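You operate a simulated robot arm through the tools that you are given. There is no shell and no other tool.

Carry out the task below with a simulated robot arm. There is one attempt and no reset: what you move stays moved.

JOB
Swap the blue valve block for the brown spare and refit the lid.
Fine: old block in the green tray; rest the blue lid on the black work mat meanwhile.

It is judged by the outcome, as a careful person would: the job done as asked, and still so three seconds after it is handed in. It fails if anything else is knocked over, pushed out of place, dropped, spilled or broken. A push-on lid holds only when it is set on centred and level and pressed home; a screw cap is set on level and turned clockwise until tight.

ROBOT AND FRAMES
A 6-joint arm with a two-finger gripper, fixed in place. Base frame: the origin is at the foot of the arm, x ahead of it, y to its left, z up. Units: cm, degrees, N and s.
It reaches about 129.8 cm from its shoulder. Its first joint turns from -149.0 to 149.0 degrees. Payload 1.57 kg.
The TCP is the grasp point between the finger pads, 2.1 cm short of the fingertips. In the tool frame z runs along the fingers and y along their closing line. The gripper opens to 7 cm. The gripper's body begins 5 cm behind the TCP.
Orientation is told as [roll, pitch, yaw] about the base's x, y, z axes, in that order, counted from this pose: with the fingers straight down and closing along the base's y, the tool's x points along the base's -x, its y along +y and its z along -z.

CONTROLS
- The arm moves only by the tool jog_arm. Its arguments are lists of equal length, an entry for each row: "xyz": the shift along the base's x, y, z in cm, a list of three; "turn": the turn, a rotation vector about the base's x, y, z in degrees, a list of three; "fingers": the finger opening in cm, from 0 to 7. In form: {"xyz": [[dx, dy, dz], ...], "turn": [[wx, wy, wz], ...], "fingers": [fingers, ...]}. A call has 1 to 20 rows; each row is the pose to reach, as a shift and turn from the pose commanded when the call began. A row lasts 0.2 s, in which the tool goes at most 5 cm and 8.6 degrees; a call with a longer step from one row to the next is refused whole, and so is a gripper value outside its range. A pose out of reach is approached as far as the arm can. The call stops where the force on the tool passes 40 N (or 10 N more than at its start, if that is more) or the arm is blocked; 0.2 s more then pass. The fingers move at their own pace and stop on an object; they squeeze with about 30 N. The grip force told is the motor's: it shows also when the fingers shut on nothing. Time passes only in rows, and 0.2 s behind the last, so rows that repeat a pose let the fingers close. It gives the time, the measured TCP pose, the force on the tool (base axes), the opening and the grip force at its end, in the units of the frame above (readings bear some noise), with the torque about the TCP (base axes, N m) and any sound that the robot's microphone picked up.
- Cameras (640 x 400 px; columns grow to the right, rows downward): "scene" is fixed at [22.02, -64.96, 143.65]; the picture's right is [0.85, -0.52, 0.00], its down [-0.22, -0.36, -0.91] and it looks along [0.47, 0.78, -0.42] (base axes); focal length 366 px, centre (320, 200). "wrist" rides on the gripper at [7.9, 0.4, -8.1] in the tool frame; the picture's right is [-0.05, 1.00, 0.00], its down [-0.67, -0.04, -0.74] and it looks along [-0.74, -0.04, 0.67] (tool axes); focal length 256 px, centre (320, 200). There is no depth. A picture from a camera that has moved, and an enlarged one, comes with that camera's place and axes in the base frame and with its lens.
- grab_frame(camera): a new picture of that camera. It takes no simulated time.
- move_column(by): slides the trunk up (or, below 0, down) by that many cm; the arm rides with it, the base frame stays. It gives what a move gives, with no picture.
- zoom(camera, box): a new picture of the part [left, top, right, bottom] of that camera's present view, enlarged. It takes no simulated time.
- job_done(): hands the job in; it is judged then, once.

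Places have to be worked out from the pictures, the camera data and where the tool is seen. Open the gripper and draw the arm clear of the work before you hand the job in, unless the task says otherwise.

The tools are called after "Call:" as name(argument=value, ...) on one line, values as JSON. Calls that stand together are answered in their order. jog_arm: Moves the arm, as the interface text tells. Its arguments: {"type":"object","properties":{"xyz":{"type":"array"},"turn":{"type":"array"},"fingers":{"type":"array"}},"required":["xyz","turn","fingers"]} The other tools are called the same way: move_column (by) slides the trunk up or down; grab_frame (camera) takes a picture; zoom (camera, box) takes an enlarged picture of a part of a camera's view; job_done () hands the job in.

At the start:

```text
t: 0.0
position: [64.7, -19.12, 116.46]
ee_rot: [0.0, 0.1, 0.0]
contact_force: [0.1, 0.0, 0.2]
moment: [-0.01, -0.02, 0.0]
grip_width: 6.98
gripper_force: 0.1
trunk travel left (down, up): [-84.6, 12.4]
```

scene: 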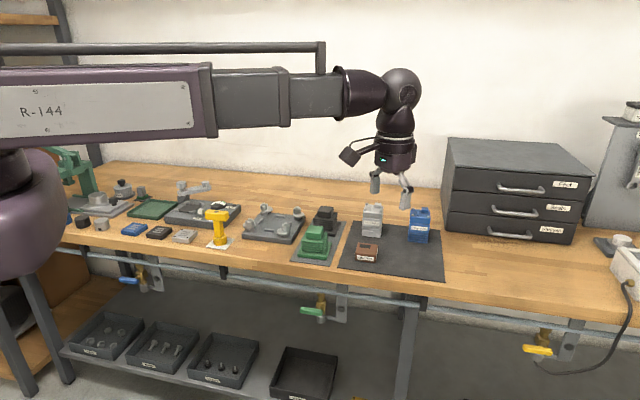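
wrist: 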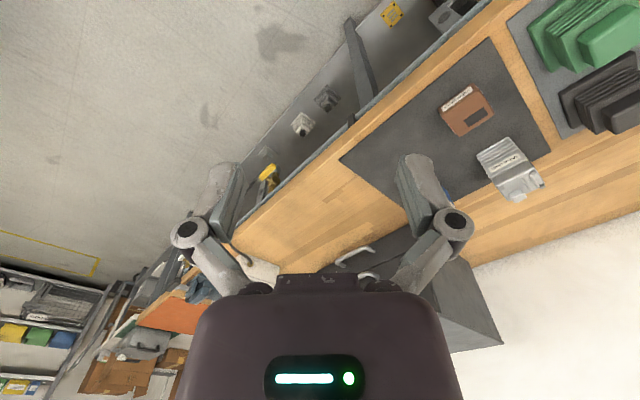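

I'll begin by looking more closely at the work area before moving anything.

Call:
zoom(camera="scene", box=[280, 180, 460, 292])

Call:
zoom(camera="scene", box=[60, 160, 320, 322])

Call:
zoom(camera="wrist", box=[380, 0, 640, 220])

```text
3.56 times, centred on (370, 236) of scene
camera zoom: at [22.02, -64.96, 143.65], right [0.85, -0.52, 0.0], down [-0.22, -0.36, -0.91], along [0.47, 0.78, -0.42], focal length 1303 px, centre (142, 72)
```

zoom: 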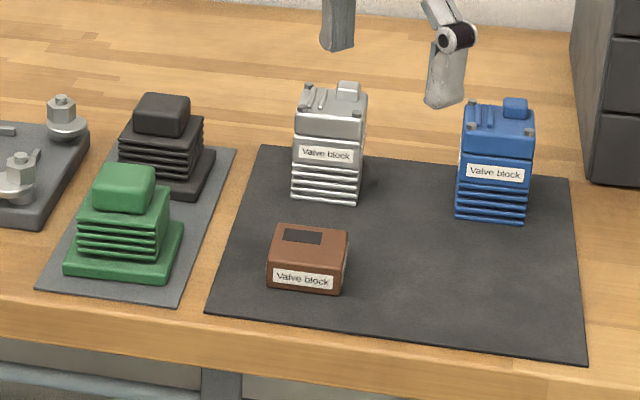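

```text
2.46 times, centred on (190, 241) of scene
camera zoom: at [22.02, -64.96, 143.65], right [0.85, -0.52, 0.0], down [-0.22, -0.36, -0.91], along [0.47, 0.78, -0.42], focal length 902 px, centre (640, 99)
```

zoom: 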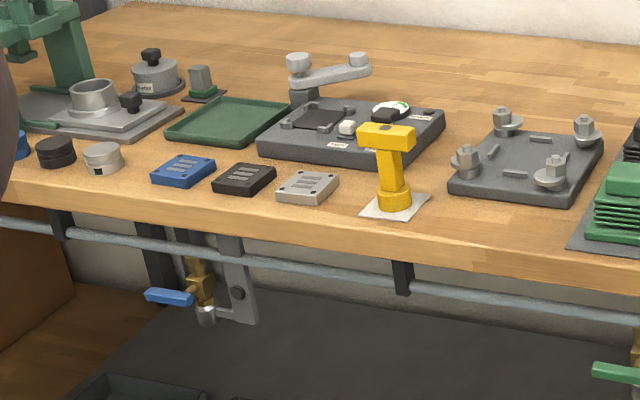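

```text
1.82 times, centred on (510, 110) of wrist
camera zoom: at [56.79, -18.71, 124.58], right [0.05, 1.0, 0.0], down [0.67, -0.04, 0.74], along [0.74, -0.04, -0.67], focal length 465 px, centre (-26, 364)
```

zoom: 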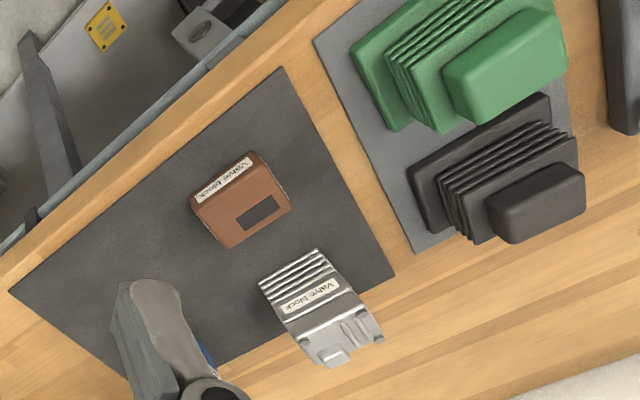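

The mat holds a silver block, a blue block and the brown spare. A green tray, a clamp fixture and several flat lids sit further left. I'll move the arm back and left at the same height to get a better wrist view.

Call:
jog_arm(xyz=[[-2, 4, 0], [-4, 8, 0], [-6, 12, 0], [-8, 16, 0], [-10, 20, 0], [-12, 24, 0], [-12, 24, 0]], turn=[[0, 0, 0], [0, 0, 0], [0, 0, 0], [0, 0, 0], [0, 0, 0], [0, 0, 0], [0, 0, 0]], fingers=[7, 7, 7, 7, 7, 7, 7])

Call:
grab_frame(camera="wrist")

Call:
grab_frame(camera="scene")

```text
t: 1.6
position: [53.39, 5.05, 116.35]
ee_rot: [0.0, 0.0, 0.1]
contact_force: [0.0, 0.9, -0.6]
moment: [0.06, 0.0, 0.0]
grip_width: 7.0
gripper_force: 0.1
out of reach, approached as far as the arm can: row 6, 7
trunk travel left (down, up): [-84.6, 12.4]
```

```text
taken
camera wrist: at [45.58, 5.42, 124.59], right [0.05, 1.0, 0.0], down [0.67, -0.04, 0.74], along [0.74, -0.04, -0.67], focal length 256 px, centre (320, 200)
```

wrist: 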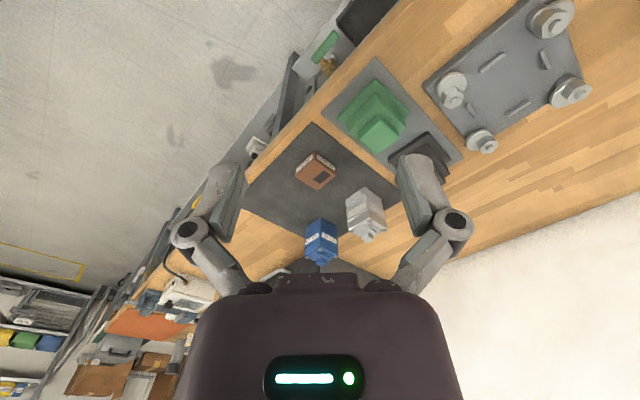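

```text
taken
```

scene: 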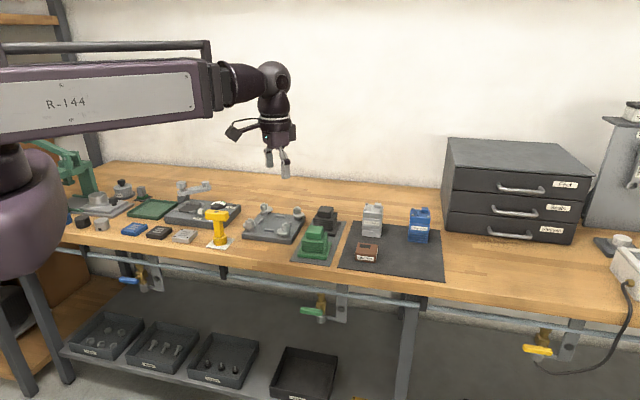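

The arm hit its inner reach limit there, but the view of the mat is clear. I'll zoom in on both the mat and the fixtures to work out which housing holds the blue valve block.

Call:
zoom(camera="scene", box=[340, 190, 450, 259])

Call:
zoom(camera="scene", box=[150, 170, 250, 233])

Call:
zoom(camera="scene", box=[50, 165, 200, 259])

Call:
zoom(camera="wrist", box=[240, 80, 460, 280])

```text
5.80 times, centred on (395, 224) of scene
camera zoom: at [22.02, -64.96, 143.65], right [0.85, -0.52, 0.0], down [-0.22, -0.36, -0.91], along [0.47, 0.78, -0.42], focal length 2125 px, centre (-115, 58)
```

zoom: 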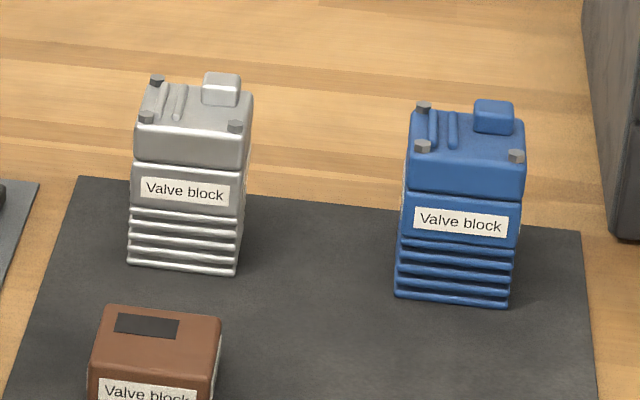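

```text
6.35 times, centred on (200, 202) of scene
camera zoom: at [22.02, -64.96, 143.65], right [0.85, -0.52, 0.0], down [-0.22, -0.36, -0.91], along [0.47, 0.78, -0.42], focal length 2327 px, centre (1082, 190)
```

zoom: 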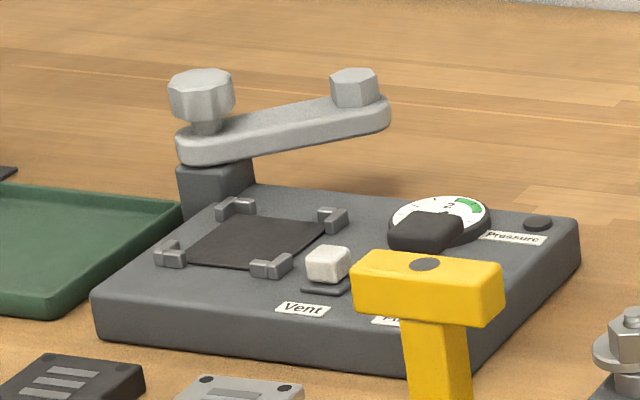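

```text
4.26 times, centred on (125, 212) of scene
camera zoom: at [22.02, -64.96, 143.65], right [0.85, -0.52, 0.0], down [-0.22, -0.36, -0.91], along [0.47, 0.78, -0.42], focal length 1560 px, centre (1150, 149)
```

zoom: 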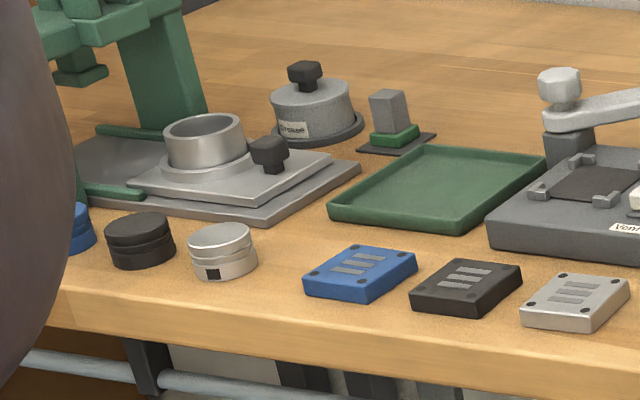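

```text
2.00 times, centred on (350, 180) of wrist
camera zoom: at [45.58, 5.42, 124.59], right [0.05, 1.0, 0.0], down [0.67, -0.04, 0.74], along [0.74, -0.04, -0.67], focal length 512 px, centre (260, 240)
```

zoom: 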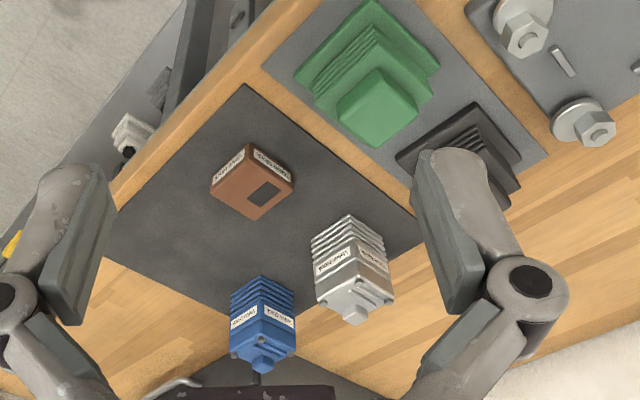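

The blue and silver stacks look like they have three sections: a finned base, a labelled block and a lid. I'll zoom in much tighter to confirm the seams.

Call:
zoom(camera="scene", box=[402, 200, 438, 248])

Call:
zoom(camera="scene", box=[345, 235, 385, 270])

Call:
zoom(camera="wrist", box=[295, 205, 350, 270])

Call:
zoom(camera="wrist", box=[285, 145, 345, 195])

```text
8.33 times, centred on (420, 224) of scene
camera zoom: at [22.02, -64.96, 143.65], right [0.85, -0.52, 0.0], down [-0.22, -0.36, -0.91], along [0.47, 0.78, -0.42], focal length 3054 px, centre (-513, 0)
```

zoom: 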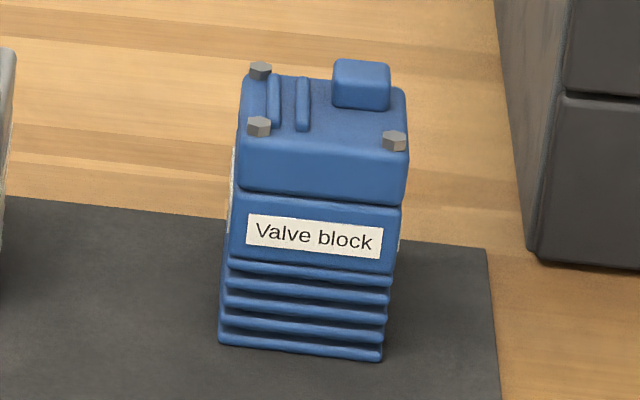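

```text
11.43 times, centred on (365, 252) of scene
camera zoom: at [22.02, -64.96, 143.65], right [0.85, -0.52, 0.0], down [-0.22, -0.36, -0.91], along [0.47, 0.78, -0.42], focal length 4189 px, centre (-194, -400)
```

zoom: 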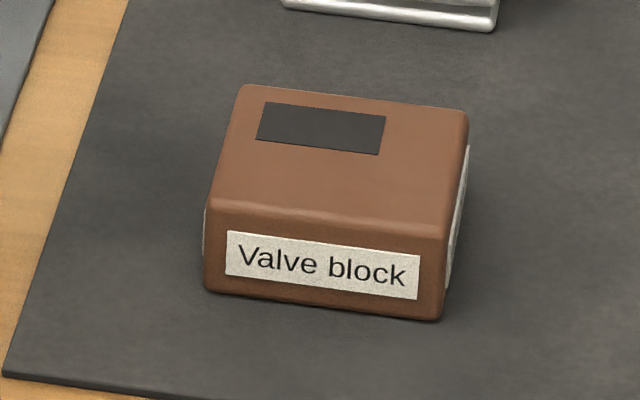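

```text
6.15 times, centred on (322, 238) of wrist
camera zoom: at [45.58, 5.42, 124.59], right [0.05, 1.0, 0.0], down [0.67, -0.04, 0.74], along [0.74, -0.04, -0.67], focal length 1575 px, centre (305, -31)
```

zoom: 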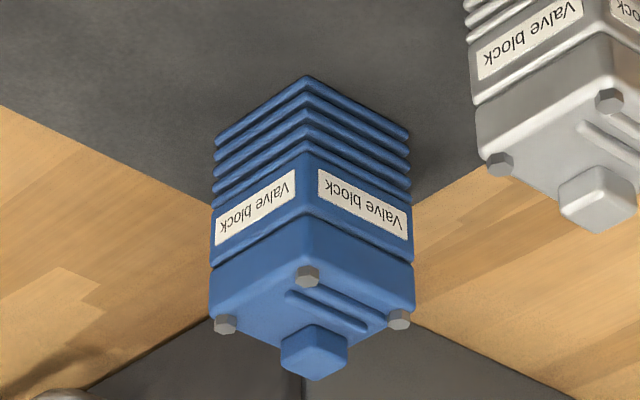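

```text
8.00 times, centred on (315, 170) of wrist
camera zoom: at [45.58, 5.42, 124.59], right [0.05, 1.0, 0.0], down [0.67, -0.04, 0.74], along [0.74, -0.04, -0.67], focal length 2048 px, centre (360, 440)
```

zoom: 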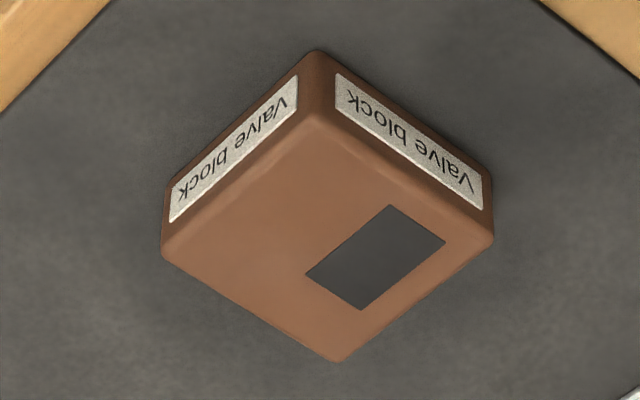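

The seams confirm it: finned base, labelled "Valve block" section matching the brown spare's proportions, and a lid with a knob. I'll move to a point in front of the blue stack with the tool yawed 45° to match the bench, then take a close look.

Call:
jog_arm(xyz=[[3.6, -1, -0.5], [7.2, -2, -1], [10.8, -3, -1.5], [14.4, -4, -2], [18, -5, -2.5], [21.6, -6, -3], [25.2, -7, -3.5], [28.8, -8, -4], [32.4, -9, -4.5], [36, -10, -5], [36, -10, -5]], turn=[[0, 0, 4.5], [0, 0, 9], [0, 0, 13.5], [0, 0, 18], [0, 0, 22.5], [0, 0, 27], [0, 0, 31.5], [0, 0, 36], [0, 0, 40.5], [0, 0, 45], [0, 0, 45]], fingers=[7, 7, 7, 7, 7, 7, 7, 7, 7, 7, 7])

Call:
grab_frame(camera="wrist")

Call:
grab_frame(camera="scene")

```text
t: 4.0
position: [89.14, -4.88, 116.47]
ee_rot: [0.0, -0.1, 45.1]
contact_force: [-0.7, 1.1, -0.7]
moment: [-0.01, -0.01, 0.0]
grip_width: 6.98
gripper_force: 0.2
out of reach, approached as far as the arm can: row 1, 2, 3, 4, 5, 6, 7, 8, 9, 10, 11
trunk travel left (down, up): [-84.6, 12.4]
```

```text
taken
camera wrist: at [83.3, -10.2, 124.61], right [-0.67, 0.74, 0.0], down [0.5, 0.45, 0.75], along [0.55, 0.5, -0.67], focal length 256 px, centre (320, 200)
```

wrist: 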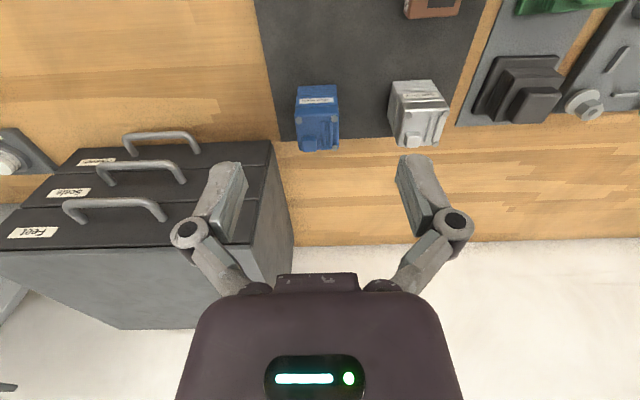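

```text
taken
```

scene: 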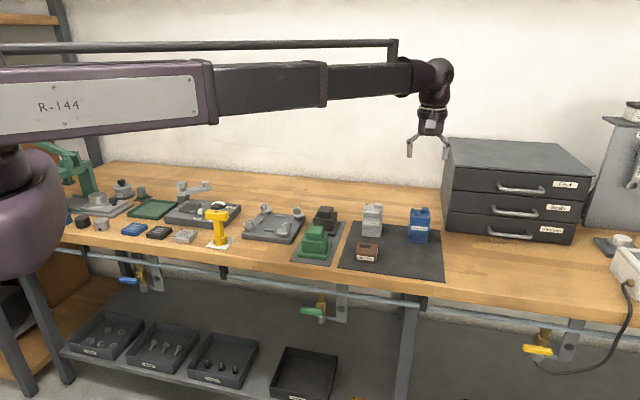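

The height stayed at 116.46 although I commanded it down, so the arm itself may not be able to change height. I'll test a small downward jog and then a small column move.

Call:
jog_arm(xyz=[[0, 0, -1], [0, 0, -2], [0, 0, -2]], turn=[[0, 0, 0], [0, 0, 0], [0, 0, 0]], fingers=[7, 7, 7])

Call:
move_column(by=-5)

```text
t: 4.8
position: [89.2, -4.81, 116.49]
ee_rot: [0.0, -0.1, 45.1]
contact_force: [-0.1, 0.6, -0.1]
moment: [-0.03, -0.02, 0.02]
grip_width: 7.01
gripper_force: 0.0
out of reach, approached as far as the arm can: row 1, 2, 3
trunk travel left (down, up): [-84.6, 12.4]
```

```text
t: 5.7
position: [89.27, -4.87, 111.49]
ee_rot: [0.0, 0.0, 45.0]
contact_force: [-0.1, 0.7, -0.9]
moment: [-0.03, 0.03, -0.01]
grip_width: 7.01
gripper_force: 0.0
trunk travel left (down, up): [-79.6, 17.4]
```

Vertical motion comes only from the trunk column, so I'll use it for all height changes. I'll take a zoomed wrist view of the blue stack from here.

Call:
grab_frame(camera="wrist")

Call:
zoom(camera="wrist", box=[280, 80, 360, 155])

```text
taken
camera wrist: at [83.33, -10.18, 119.58], right [-0.67, 0.74, 0.0], down [0.5, 0.45, 0.74], along [0.55, 0.5, -0.67], focal length 256 px, centre (320, 200)
```

wrist: 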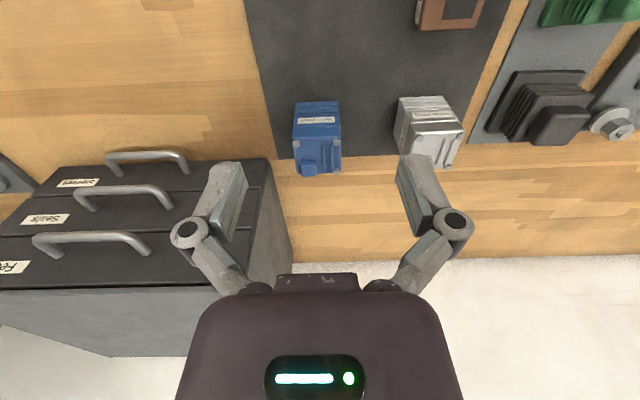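

```text
5.33 times, centred on (320, 118) of wrist
camera zoom: at [83.33, -10.18, 119.58], right [-0.67, 0.74, 0.0], down [0.5, 0.45, 0.74], along [0.55, 0.5, -0.67], focal length 1365 px, centre (320, 640)
```

zoom: 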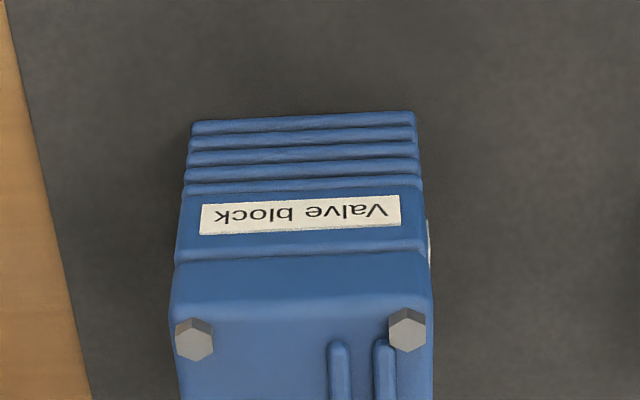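

The mat surface works out at z≈85.7, with the lid seam at z≈92.3, the lid's side top at z≈94.7, and the stack centre near (98.4, 3.15) at 45°. I'll move directly above it at the current height and check alignment.

Call:
jog_arm(xyz=[[2.3, 2, 0], [4.6, 4, 0], [6.9, 6, 0], [9.15, 8.0, 0], [9.15, 8.0, 0]], turn=[[0, 0, 0], [0, 0, 0], [0, 0, 0], [0, 0, 0], [0, 0, 0]], fingers=[7, 7, 7, 7, 7])

Call:
grab_frame(camera="wrist")

Call:
zoom(camera="scene", box=[380, 120, 480, 260])

```text
t: 6.9
position: [98.35, 3.19, 111.49]
ee_rot: [-0.1, 0.0, 45.0]
contact_force: [0.7, 0.9, -1.2]
moment: [0.02, 0.0, 0.0]
grip_width: 6.98
gripper_force: 0.0
trunk travel left (down, up): [-79.6, 17.4]
```

```text
taken
camera wrist: at [92.54, -2.25, 119.59], right [-0.67, 0.74, 0.0], down [0.5, 0.45, 0.74], along [0.55, 0.5, -0.67], focal length 256 px, centre (320, 200)
```

wrist: 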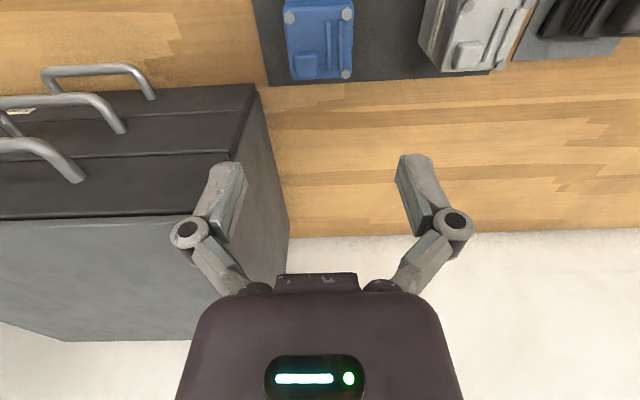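

```text
2.86 times, centred on (430, 190) of scene
camera zoom: at [22.02, -64.96, 143.65], right [0.85, -0.52, 0.0], down [-0.22, -0.36, -0.91], along [0.47, 0.78, -0.42], focal length 1047 px, centre (6, 229)
```

zoom: 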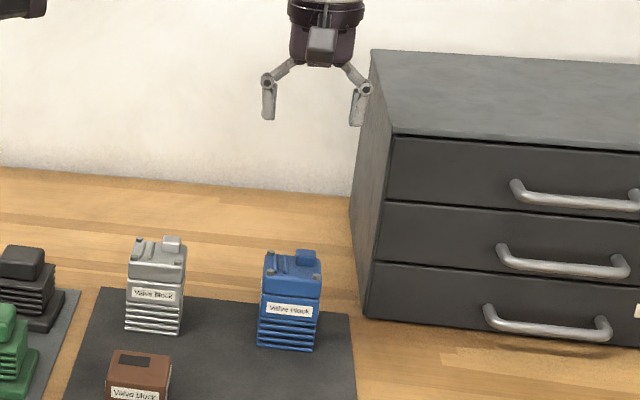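

The TCP reads (98.35, 3.19), and the lid looks laterally centred. I'll zoom in to refine the lid's centre and yaw before descending.

Call:
zoom(camera="wrist", box=[270, 0, 370, 90])

```text
4.44 times, centred on (320, 45) of wrist
camera zoom: at [92.54, -2.25, 119.59], right [-0.67, 0.74, 0.0], down [0.5, 0.45, 0.74], along [0.55, 0.5, -0.67], focal length 1138 px, centre (320, 889)
```

zoom: 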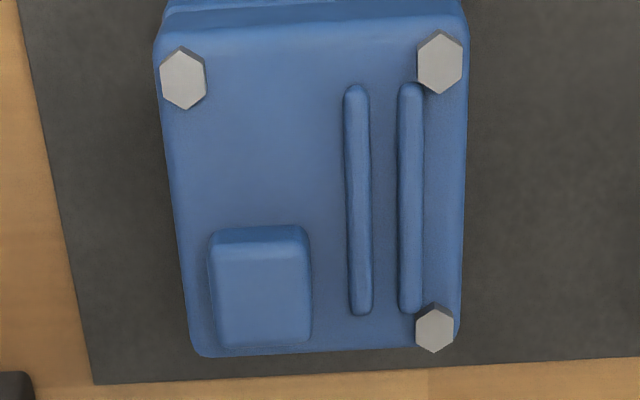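

The lid's top corners give a centre of about (98.12, 2.86) and a yaw of 45°, which matches the tool closely. I'll nudge the arm slightly and lower the column partway.

Call:
jog_arm(xyz=[[-0.12, -0.2, 0], [-0.12, -0.2, 0]], turn=[[0, 0, 0], [0, 0, 0]], fingers=[7, 7])

Call:
move_column(by=-11)

Call:
grab_frame(camera="wrist")

Call:
grab_frame(camera="scene")

Call:
zoom(camera="scene", box=[390, 160, 460, 250])

```text
t: 7.5
position: [98.32, 3.02, 111.44]
ee_rot: [0.0, 0.0, 45.1]
contact_force: [-0.6, -0.8, -0.4]
moment: [-0.02, -0.01, 0.01]
grip_width: 7.02
gripper_force: 0.1
trunk travel left (down, up): [-79.6, 17.4]
```

```text
t: 8.9
position: [98.38, 2.92, 100.42]
ee_rot: [-0.1, 0.0, 44.9]
contact_force: [0.1, -0.5, 0.1]
moment: [0.02, 0.04, 0.0]
grip_width: 7.01
gripper_force: 0.0
trunk travel left (down, up): [-68.6, 28.4]
```

```text
taken
camera wrist: at [92.39, -2.39, 108.58], right [-0.67, 0.74, 0.0], down [0.5, 0.45, 0.74], along [0.55, 0.5, -0.67], focal length 256 px, centre (320, 200)
```

wrist: 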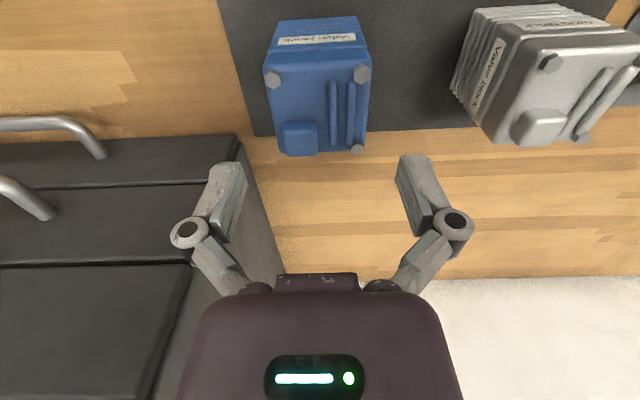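

```text
taken
```

scene: 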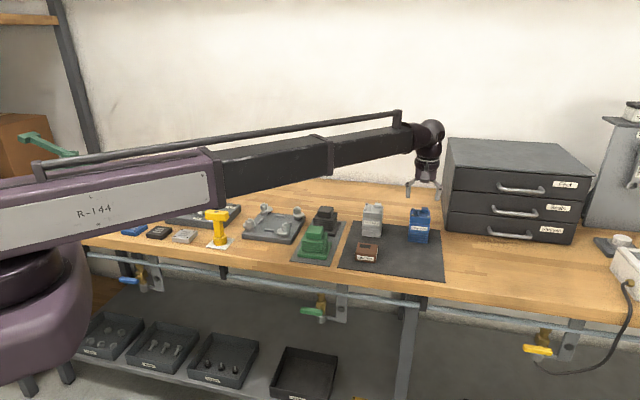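

```text
4.44 times, centred on (425, 205) of scene
camera zoom: at [22.02, -64.96, 143.65], right [0.85, -0.52, 0.0], down [-0.22, -0.36, -0.91], along [0.47, 0.78, -0.42], focal length 1629 px, centre (-147, 178)
```

zoom: 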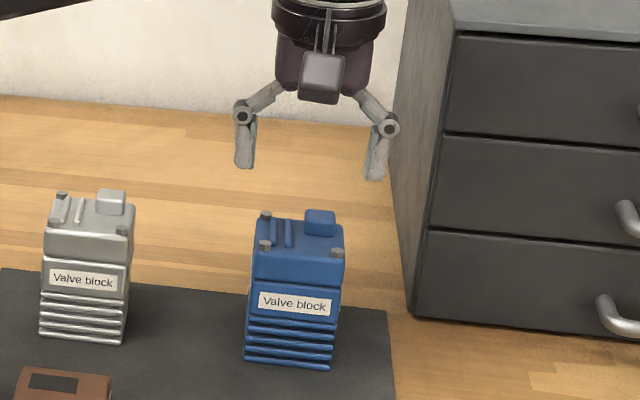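

The lid is centred between the fingers and the cabinet is clear. I'll lower another 4.3 cm so the fingertips just straddle the top, then check.

Call:
move_column(by=-4.3)

Call:
grab_frame(camera="wrist")

Call:
zoom(camera="scene", box=[390, 170, 460, 250])

```text
t: 9.8
position: [98.21, 2.98, 96.14]
ee_rot: [0.2, -0.1, 45.0]
contact_force: [0.0, -0.8, -0.7]
moment: [0.0, -0.01, 0.01]
grip_width: 7.01
gripper_force: 0.1
trunk travel left (down, up): [-64.3, 32.7]
```

```text
taken
camera wrist: at [92.39, -2.39, 104.28], right [-0.67, 0.74, 0.0], down [0.5, 0.45, 0.74], along [0.55, 0.5, -0.67], focal length 256 px, centre (320, 200)
```

wrist: 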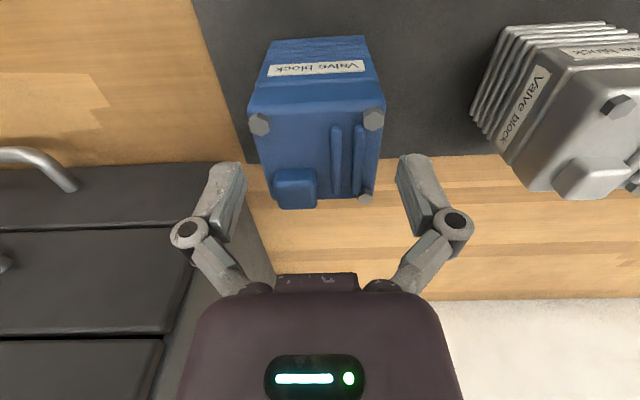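

```text
5.00 times, centred on (425, 210) of scene
camera zoom: at [22.02, -64.96, 143.65], right [0.85, -0.52, 0.0], down [-0.22, -0.36, -0.91], along [0.47, 0.78, -0.42], focal length 1832 px, centre (-205, 150)
```

zoom: 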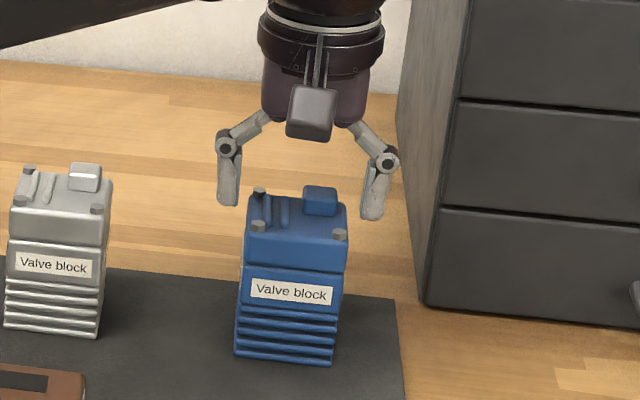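

The fingers straddle the lid well. I'll lower 1.5 cm so the tips sit just above the seam (tip z≈92.5), then close on the lid.

Call:
move_column(by=-1.5)

Call:
zoom(camera="scene", box=[395, 190, 450, 250])

Call:
grab_frame(camera="wrist")

```text
t: 10.4
position: [98.39, 2.91, 94.64]
ee_rot: [0.1, 0.0, 44.9]
contact_force: [0.1, 0.3, 0.4]
moment: [-0.02, 0.01, 0.01]
grip_width: 6.97
gripper_force: 0.0
trunk travel left (down, up): [-62.8, 34.2]
```

```text
6.67 times, centred on (422, 220) of scene
camera zoom: at [22.02, -64.96, 143.65], right [0.85, -0.52, 0.0], down [-0.22, -0.36, -0.91], along [0.47, 0.78, -0.42], focal length 2443 px, centre (-363, 67)
```

zoom: 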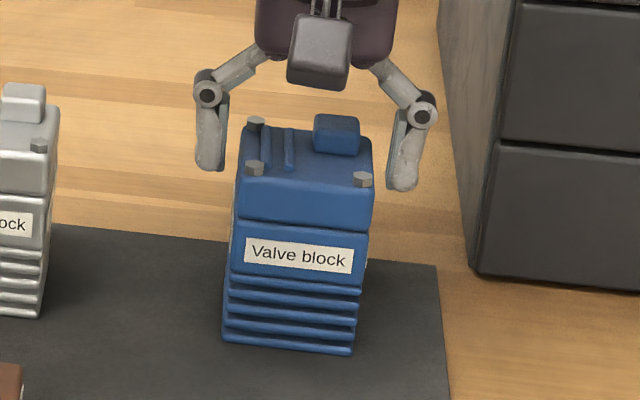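

```text
taken
camera wrist: at [92.39, -2.39, 102.78], right [-0.67, 0.74, 0.0], down [0.5, 0.45, 0.74], along [0.55, 0.5, -0.67], focal length 256 px, centre (320, 200)
```

wrist: 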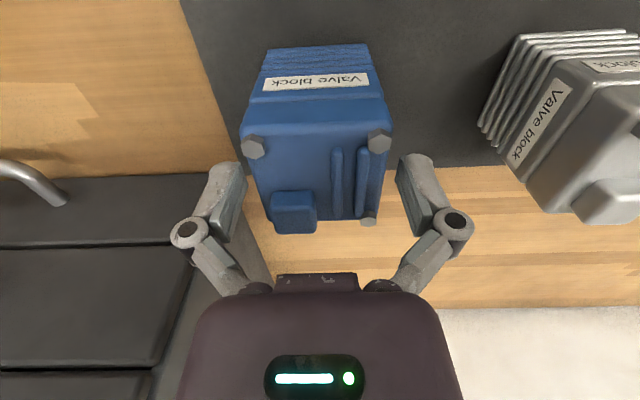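

The tips sit beside the lid. I'll zoom in with the wrist camera to pin down the seam height before closing.

Call:
zoom(camera="wrist", box=[230, 40, 410, 160])

Call:
zoom(camera="scene", box=[400, 205, 440, 245])

```text
3.33 times, centred on (320, 100) of wrist
camera zoom: at [92.39, -2.39, 102.78], right [-0.67, 0.74, 0.0], down [0.5, 0.45, 0.74], along [0.55, 0.5, -0.67], focal length 853 px, centre (320, 533)
```

zoom: 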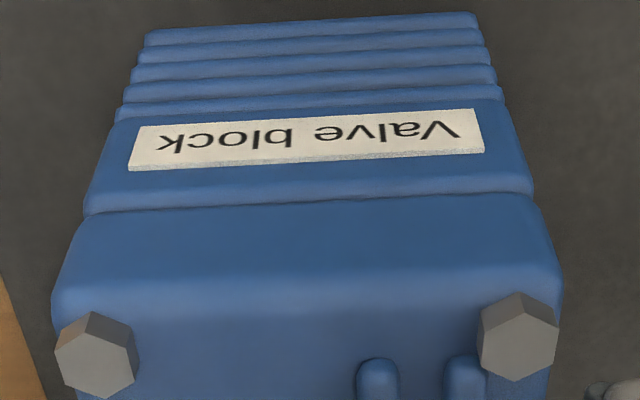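

```text
10.00 times, centred on (420, 225) of scene
camera zoom: at [22.02, -64.96, 143.65], right [0.85, -0.52, 0.0], down [-0.22, -0.36, -0.91], along [0.47, 0.78, -0.42], focal length 3665 px, centre (-680, -50)
```

zoom: 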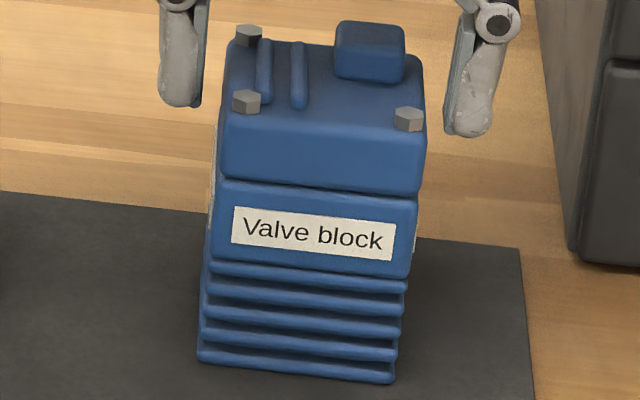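

The two views put the seam at z 91.9–92.4, and the tips are at 92.54, so the grip will be on the lid only. Closing now.

Call:
jog_arm(xyz=[[0, 0, 0], [0, 0, 0], [0, 0, 0], [0, 0, 0]], turn=[[0, 0, 0], [0, 0, 0], [0, 0, 0], [0, 0, 0]], fingers=[6, 5, 4, 4])

Call:
zoom(camera="scene", box=[400, 195, 440, 245])

Call:
grab_frame(camera="wrist")

```text
t: 11.4
position: [98.21, 2.94, 94.76]
ee_rot: [0.0, 0.0, 45.0]
contact_force: [0.8, -0.6, 2.1]
moment: [-0.04, -0.02, 0.02]
grip_width: 5.72
gripper_force: 29.9
trunk travel left (down, up): [-62.8, 34.2]
```

```text
8.00 times, centred on (420, 220) of scene
camera zoom: at [22.02, -64.96, 143.65], right [0.85, -0.52, 0.0], down [-0.22, -0.36, -0.91], along [0.47, 0.78, -0.42], focal length 2932 px, centre (-480, 40)
```

zoom: 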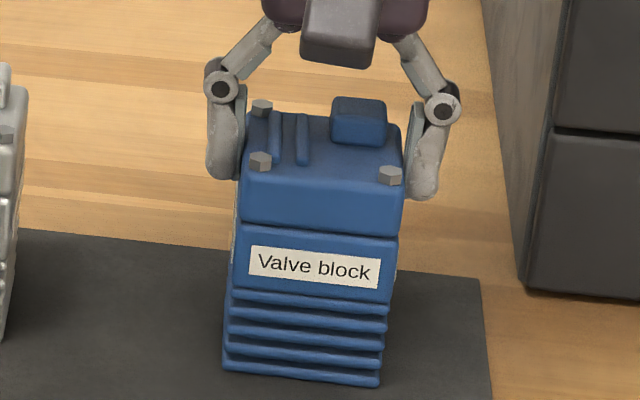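

```text
taken
camera wrist: at [92.39, -2.39, 102.79], right [-0.67, 0.74, 0.0], down [0.5, 0.45, 0.74], along [0.55, 0.5, -0.67], focal length 256 px, centre (320, 200)
```

wrist: 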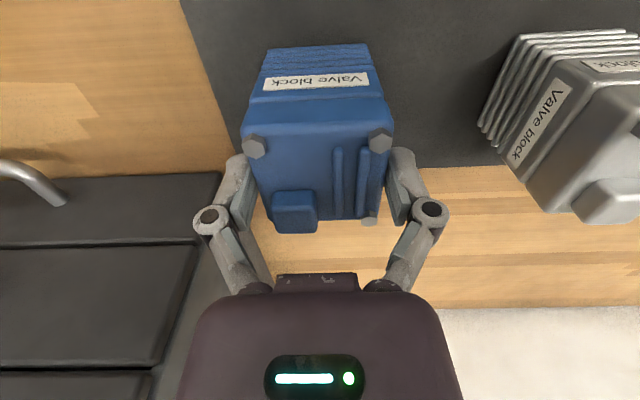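

The fingers hold the lid at 5.72 cm wide. I'll lift gently by 1 cm and see whether only the lid comes up.

Call:
move_column(by=1)

Call:
zoom(camera="scene", box=[400, 195, 440, 245])

```text
t: 12.0
position: [98.29, 2.91, 95.7]
ee_rot: [-0.1, 0.0, 45.0]
contact_force: [0.3, 0.0, -1.9]
moment: [-0.02, 0.02, 0.0]
grip_width: 5.75
gripper_force: 30.2
trunk travel left (down, up): [-63.8, 33.2]
```

```text
8.00 times, centred on (420, 220) of scene
camera zoom: at [22.02, -64.96, 143.65], right [0.85, -0.52, 0.0], down [-0.22, -0.36, -0.91], along [0.47, 0.78, -0.42], focal length 2932 px, centre (-480, 40)
```

zoom: 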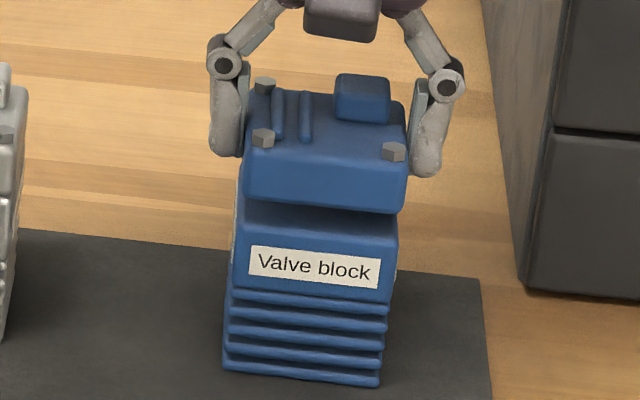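

The lid lifts free and the block stays put. I'll raise it well clear and look at what's underneath.

Call:
move_column(by=10)

Call:
zoom(camera="scene", box=[395, 155, 445, 250])

Call:
zoom(camera="wrist", box=[230, 0, 410, 150])

Call:
grab_frame(camera="wrist")

```text
t: 13.3
position: [98.28, 2.81, 105.66]
ee_rot: [0.0, 0.0, 45.0]
contact_force: [-0.1, -0.2, -2.1]
moment: [0.0, 0.01, -0.01]
grip_width: 5.73
gripper_force: 29.7
trunk travel left (down, up): [-73.8, 23.2]
```

```text
4.21 times, centred on (420, 202) of scene
camera zoom: at [22.02, -64.96, 143.65], right [0.85, -0.52, 0.0], down [-0.22, -0.36, -0.91], along [0.47, 0.78, -0.42], focal length 1543 px, centre (-101, 190)
```

zoom: 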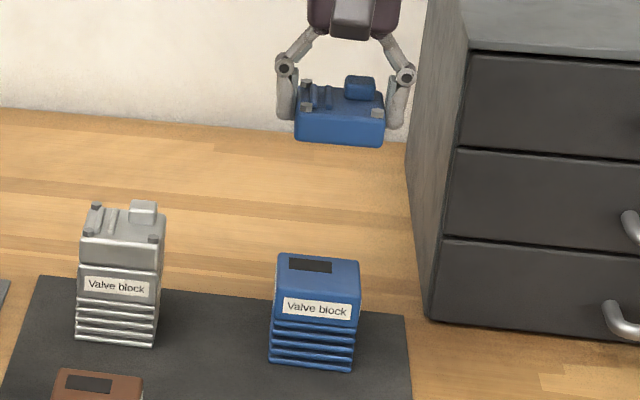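

```text
2.67 times, centred on (320, 75) of wrist
camera zoom: at [92.43, -2.38, 113.75], right [-0.67, 0.74, 0.0], down [0.5, 0.45, 0.74], along [0.55, 0.5, -0.67], focal length 683 px, centre (320, 533)
```

zoom: 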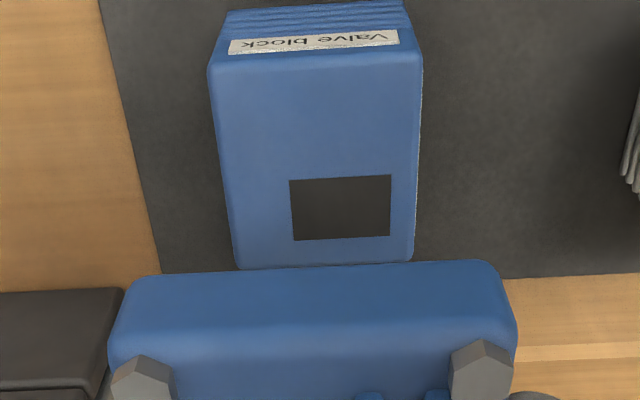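

```text
taken
camera wrist: at [92.43, -2.38, 113.75], right [-0.67, 0.74, 0.0], down [0.5, 0.45, 0.74], along [0.55, 0.5, -0.67], focal length 256 px, centre (320, 200)
```

wrist: 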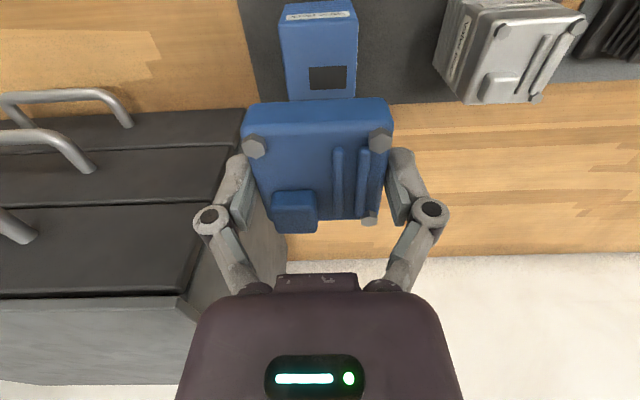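

The exposed block has a dark mark at back-left, the same as the brown spare's orientation. I'll carry the lid to the free front-right quadrant of the mat, near (87.7, -5.65).

Call:
jog_arm(xyz=[[-2.6, -2.1, 0], [-5.3, -4.3, 0], [-8, -6.4, 0], [-10.57, -8.56, 0], [-10.57, -8.56, 0]], turn=[[0, 0, 0], [0, 0, 0], [0, 0, 0], [0, 0, 0], [0, 0, 0]], fingers=[4, 4, 4, 4, 4])

Call:
move_column(by=-12)

Call:
grab_frame(camera="scene")

Call:
zoom(camera="scene", box=[340, 195, 450, 285])

Call:
grab_frame(camera="wrist")

```text
t: 14.5
position: [87.8, -5.84, 105.61]
ee_rot: [0.0, 0.1, 45.0]
contact_force: [0.2, -0.1, -1.1]
moment: [0.02, 0.0, 0.01]
grip_width: 5.75
gripper_force: 29.6
trunk travel left (down, up): [-73.8, 23.2]
```

```text
t: 16.0
position: [87.71, -5.76, 93.62]
ee_rot: [0.0, 0.0, 44.9]
contact_force: [0.0, 0.0, -1.1]
moment: [-0.02, -0.02, 0.02]
grip_width: 5.74
gripper_force: 29.9
trunk travel left (down, up): [-61.8, 35.2]
```

```text
taken
```

scene: 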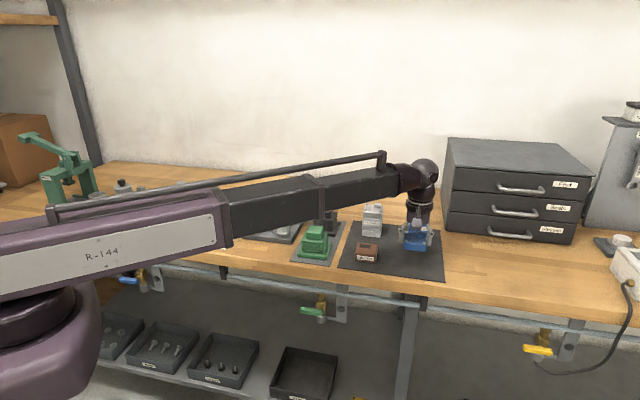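

```text
4.44 times, centred on (395, 240) of scene
camera zoom: at [22.02, -64.96, 143.65], right [0.85, -0.52, 0.0], down [-0.22, -0.36, -0.91], along [0.47, 0.78, -0.42], focal length 1629 px, centre (-13, 22)
```

zoom: 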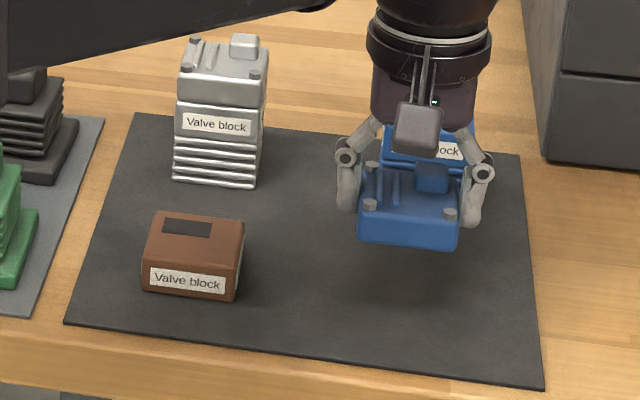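

```text
taken
camera wrist: at [81.82, -11.08, 101.77], right [-0.67, 0.74, 0.0], down [0.5, 0.45, 0.74], along [0.55, 0.5, -0.67], focal length 256 px, centre (320, 200)
```

wrist: 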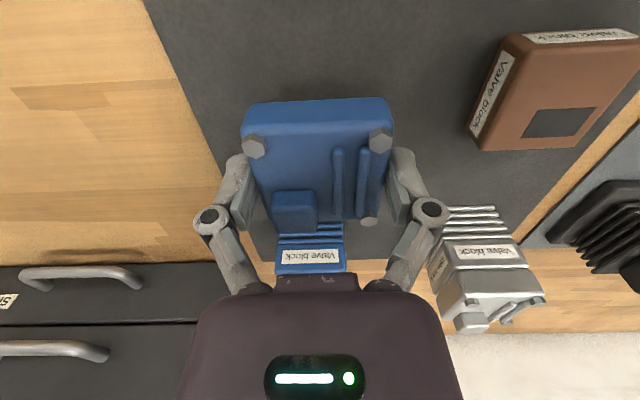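

The area is clear. I'll lower to about half a centimetre above contact, then finish in small steps while watching the force.

Call:
move_column(by=-4.6)

Call:
move_column(by=-0.3)

Call:
zoom(camera="scene", box=[385, 210, 445, 265])

```text
t: 16.9
position: [87.66, -5.82, 88.98]
ee_rot: [0.0, 0.0, 45.0]
contact_force: [-0.5, -0.7, -1.2]
moment: [0.04, 0.02, -0.02]
grip_width: 5.75
gripper_force: 30.2
trunk travel left (down, up): [-57.2, 39.8]
```

```text
t: 17.4
position: [87.74, -5.75, 88.8]
ee_rot: [0.0, 0.0, 45.0]
contact_force: [-0.5, 0.0, -0.9]
moment: [-0.03, -0.02, 0.0]
grip_width: 5.74
gripper_force: 29.9
trunk travel left (down, up): [-56.9, 40.1]
```

```text
7.27 times, centred on (415, 238) of scene
camera zoom: at [22.02, -64.96, 143.65], right [0.85, -0.52, 0.0], down [-0.22, -0.36, -0.91], along [0.47, 0.78, -0.42], focal length 2666 px, centre (-371, -73)
```

zoom: 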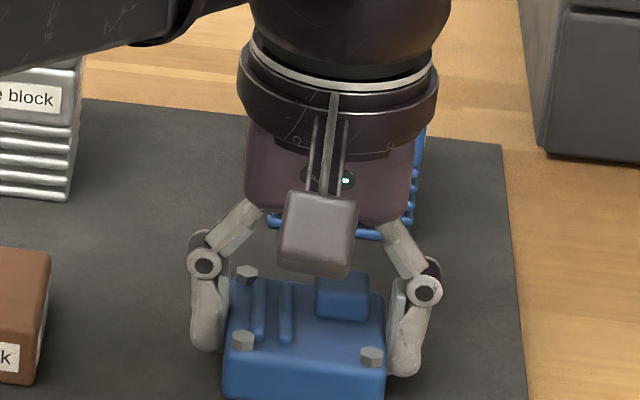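

No contact yet at 88.7. I'll keep going down in 0.2 cm steps.

Call:
move_column(by=-0.2)

Call:
zoom(camera="scene", box=[390, 230, 440, 265])

Call:
move_column(by=-0.15)

Call:
zoom(camera="scene", box=[390, 230, 440, 265])

```text
t: 18.0
position: [87.76, -5.86, 88.54]
ee_rot: [0.0, 0.0, 44.9]
contact_force: [0.5, -0.2, -1.2]
moment: [0.03, 0.0, 0.0]
grip_width: 5.73
gripper_force: 30.2
trunk travel left (down, up): [-56.7, 40.3]
```

```text
11.43 times, centred on (415, 248) of scene
camera zoom: at [22.02, -64.96, 143.65], right [0.85, -0.52, 0.0], down [-0.22, -0.36, -0.91], along [0.47, 0.78, -0.42], focal length 4189 px, centre (-766, -343)
```

zoom: 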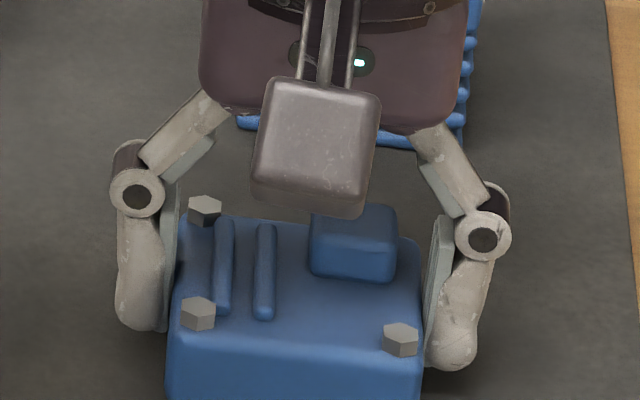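

```text
t: 18.5
position: [87.58, -5.75, 88.33]
ee_rot: [0.0, 0.0, 45.1]
contact_force: [0.0, 1.3, -1.0]
moment: [-0.02, -0.01, 0.01]
grip_width: 5.75
gripper_force: 30.0
trunk travel left (down, up): [-56.5, 40.5]
```

```text
11.43 times, centred on (415, 248) of scene
camera zoom: at [22.02, -64.96, 143.65], right [0.85, -0.52, 0.0], down [-0.22, -0.36, -0.91], along [0.47, 0.78, -0.42], focal length 4189 px, centre (-766, -343)
```

zoom: 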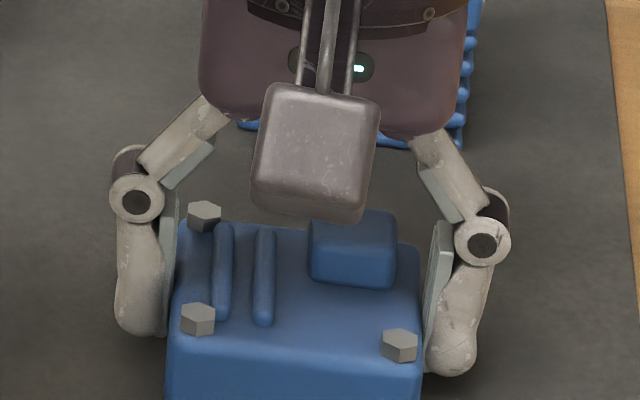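

Call:
zoom(camera="scene", box=[395, 240, 440, 275])

Call:
zoom(camera="wrist", box=[230, 60, 410, 180])

```text
11.43 times, centred on (418, 258) of scene
camera zoom: at [22.02, -64.96, 143.65], right [0.85, -0.52, 0.0], down [-0.22, -0.36, -0.91], along [0.47, 0.78, -0.42], focal length 4189 px, centre (-794, -457)
```

zoom: 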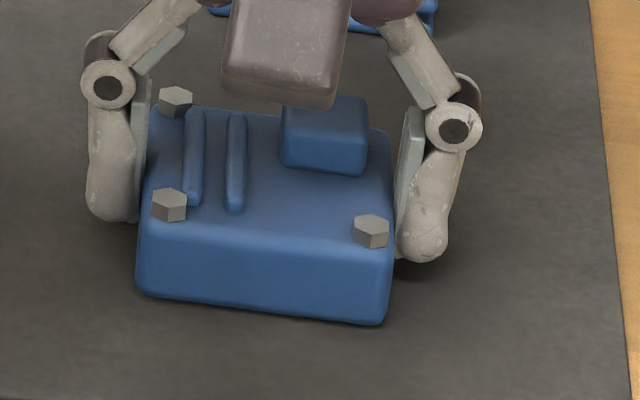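

```text
3.33 times, centred on (320, 120) of wrist
camera zoom: at [81.83, -11.08, 96.51], right [-0.67, 0.74, 0.0], down [0.5, 0.45, 0.74], along [0.55, 0.5, -0.67], focal length 853 px, centre (320, 467)
```

zoom: 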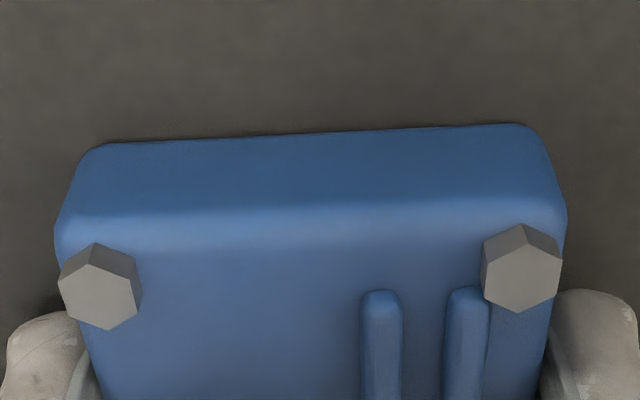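

The lid is only a hair above the mat. I'll continue in 0.1 cm steps until the force changes.

Call:
move_column(by=-0.1)

Call:
move_column(by=-0.1)

```text
t: 19.0
position: [87.79, -5.84, 88.42]
ee_rot: [-0.2, 0.0, 45.0]
contact_force: [4.9, -0.8, 9.5]
moment: [-0.07, 0.13, 0.02]
grip_width: 5.73
gripper_force: 30.1
trunk travel left (down, up): [-56.4, 40.6]
```

```text
t: 19.5
position: [87.59, -5.92, 88.29]
ee_rot: [-0.1, -0.2, 45.0]
contact_force: [8.8, -1.7, 17.7]
moment: [-0.02, -0.19, 0.03]
grip_width: 5.77
gripper_force: 30.4
trunk travel left (down, up): [-56.3, 40.7]
```

Contact reads +9.5 N then +17.7 N, so the lid is on the mat. I'll relieve the push by 0.1 cm, open the fingers, and then rise.

Call:
move_column(by=0.15)

Call:
jog_arm(xyz=[[0, 0, 0], [0, 0, 0], [0, 0, 0], [0, 0, 0]], turn=[[0, 0, 0], [0, 0, 0], [0, 0, 0], [0, 0, 0]], fingers=[6, 6.5, 7, 7])

Call:
zoom(camera="scene", box=[385, 225, 445, 275])

Call:
grab_frame(camera="wrist")

```text
t: 20.0
position: [87.54, -5.77, 88.22]
ee_rot: [0.1, 0.1, 45.0]
contact_force: [-0.2, -0.3, -2.1]
moment: [0.01, -0.03, -0.02]
grip_width: 5.74
gripper_force: 30.2
trunk travel left (down, up): [-56.5, 40.5]
```

```text
t: 21.0
position: [87.78, -5.94, 88.48]
ee_rot: [-0.1, 0.0, 45.0]
contact_force: [-0.4, -0.4, 0.7]
moment: [0.01, 0.02, -0.01]
grip_width: 7.01
gripper_force: 0.1
trunk travel left (down, up): [-56.5, 40.5]
```

```text
8.00 times, centred on (415, 250) of scene
camera zoom: at [22.02, -64.96, 143.65], right [0.85, -0.52, 0.0], down [-0.22, -0.36, -0.91], along [0.47, 0.78, -0.42], focal length 2932 px, centre (-440, -200)
```

zoom: 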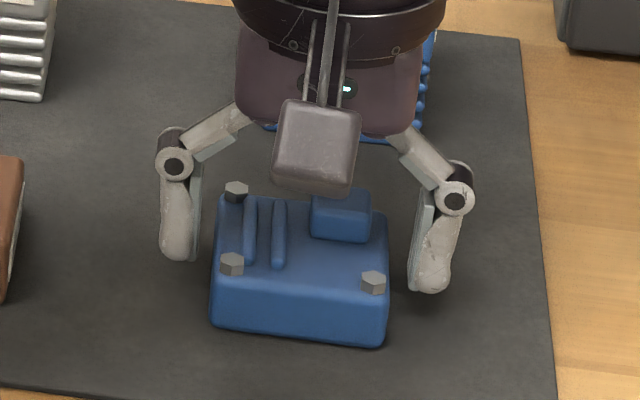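

```text
taken
camera wrist: at [81.82, -11.08, 96.47], right [-0.67, 0.74, 0.0], down [0.5, 0.45, 0.74], along [0.55, 0.5, -0.67], focal length 256 px, centre (320, 200)
```

wrist: 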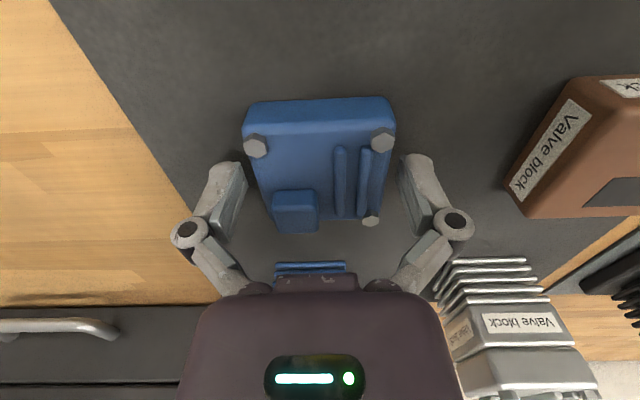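

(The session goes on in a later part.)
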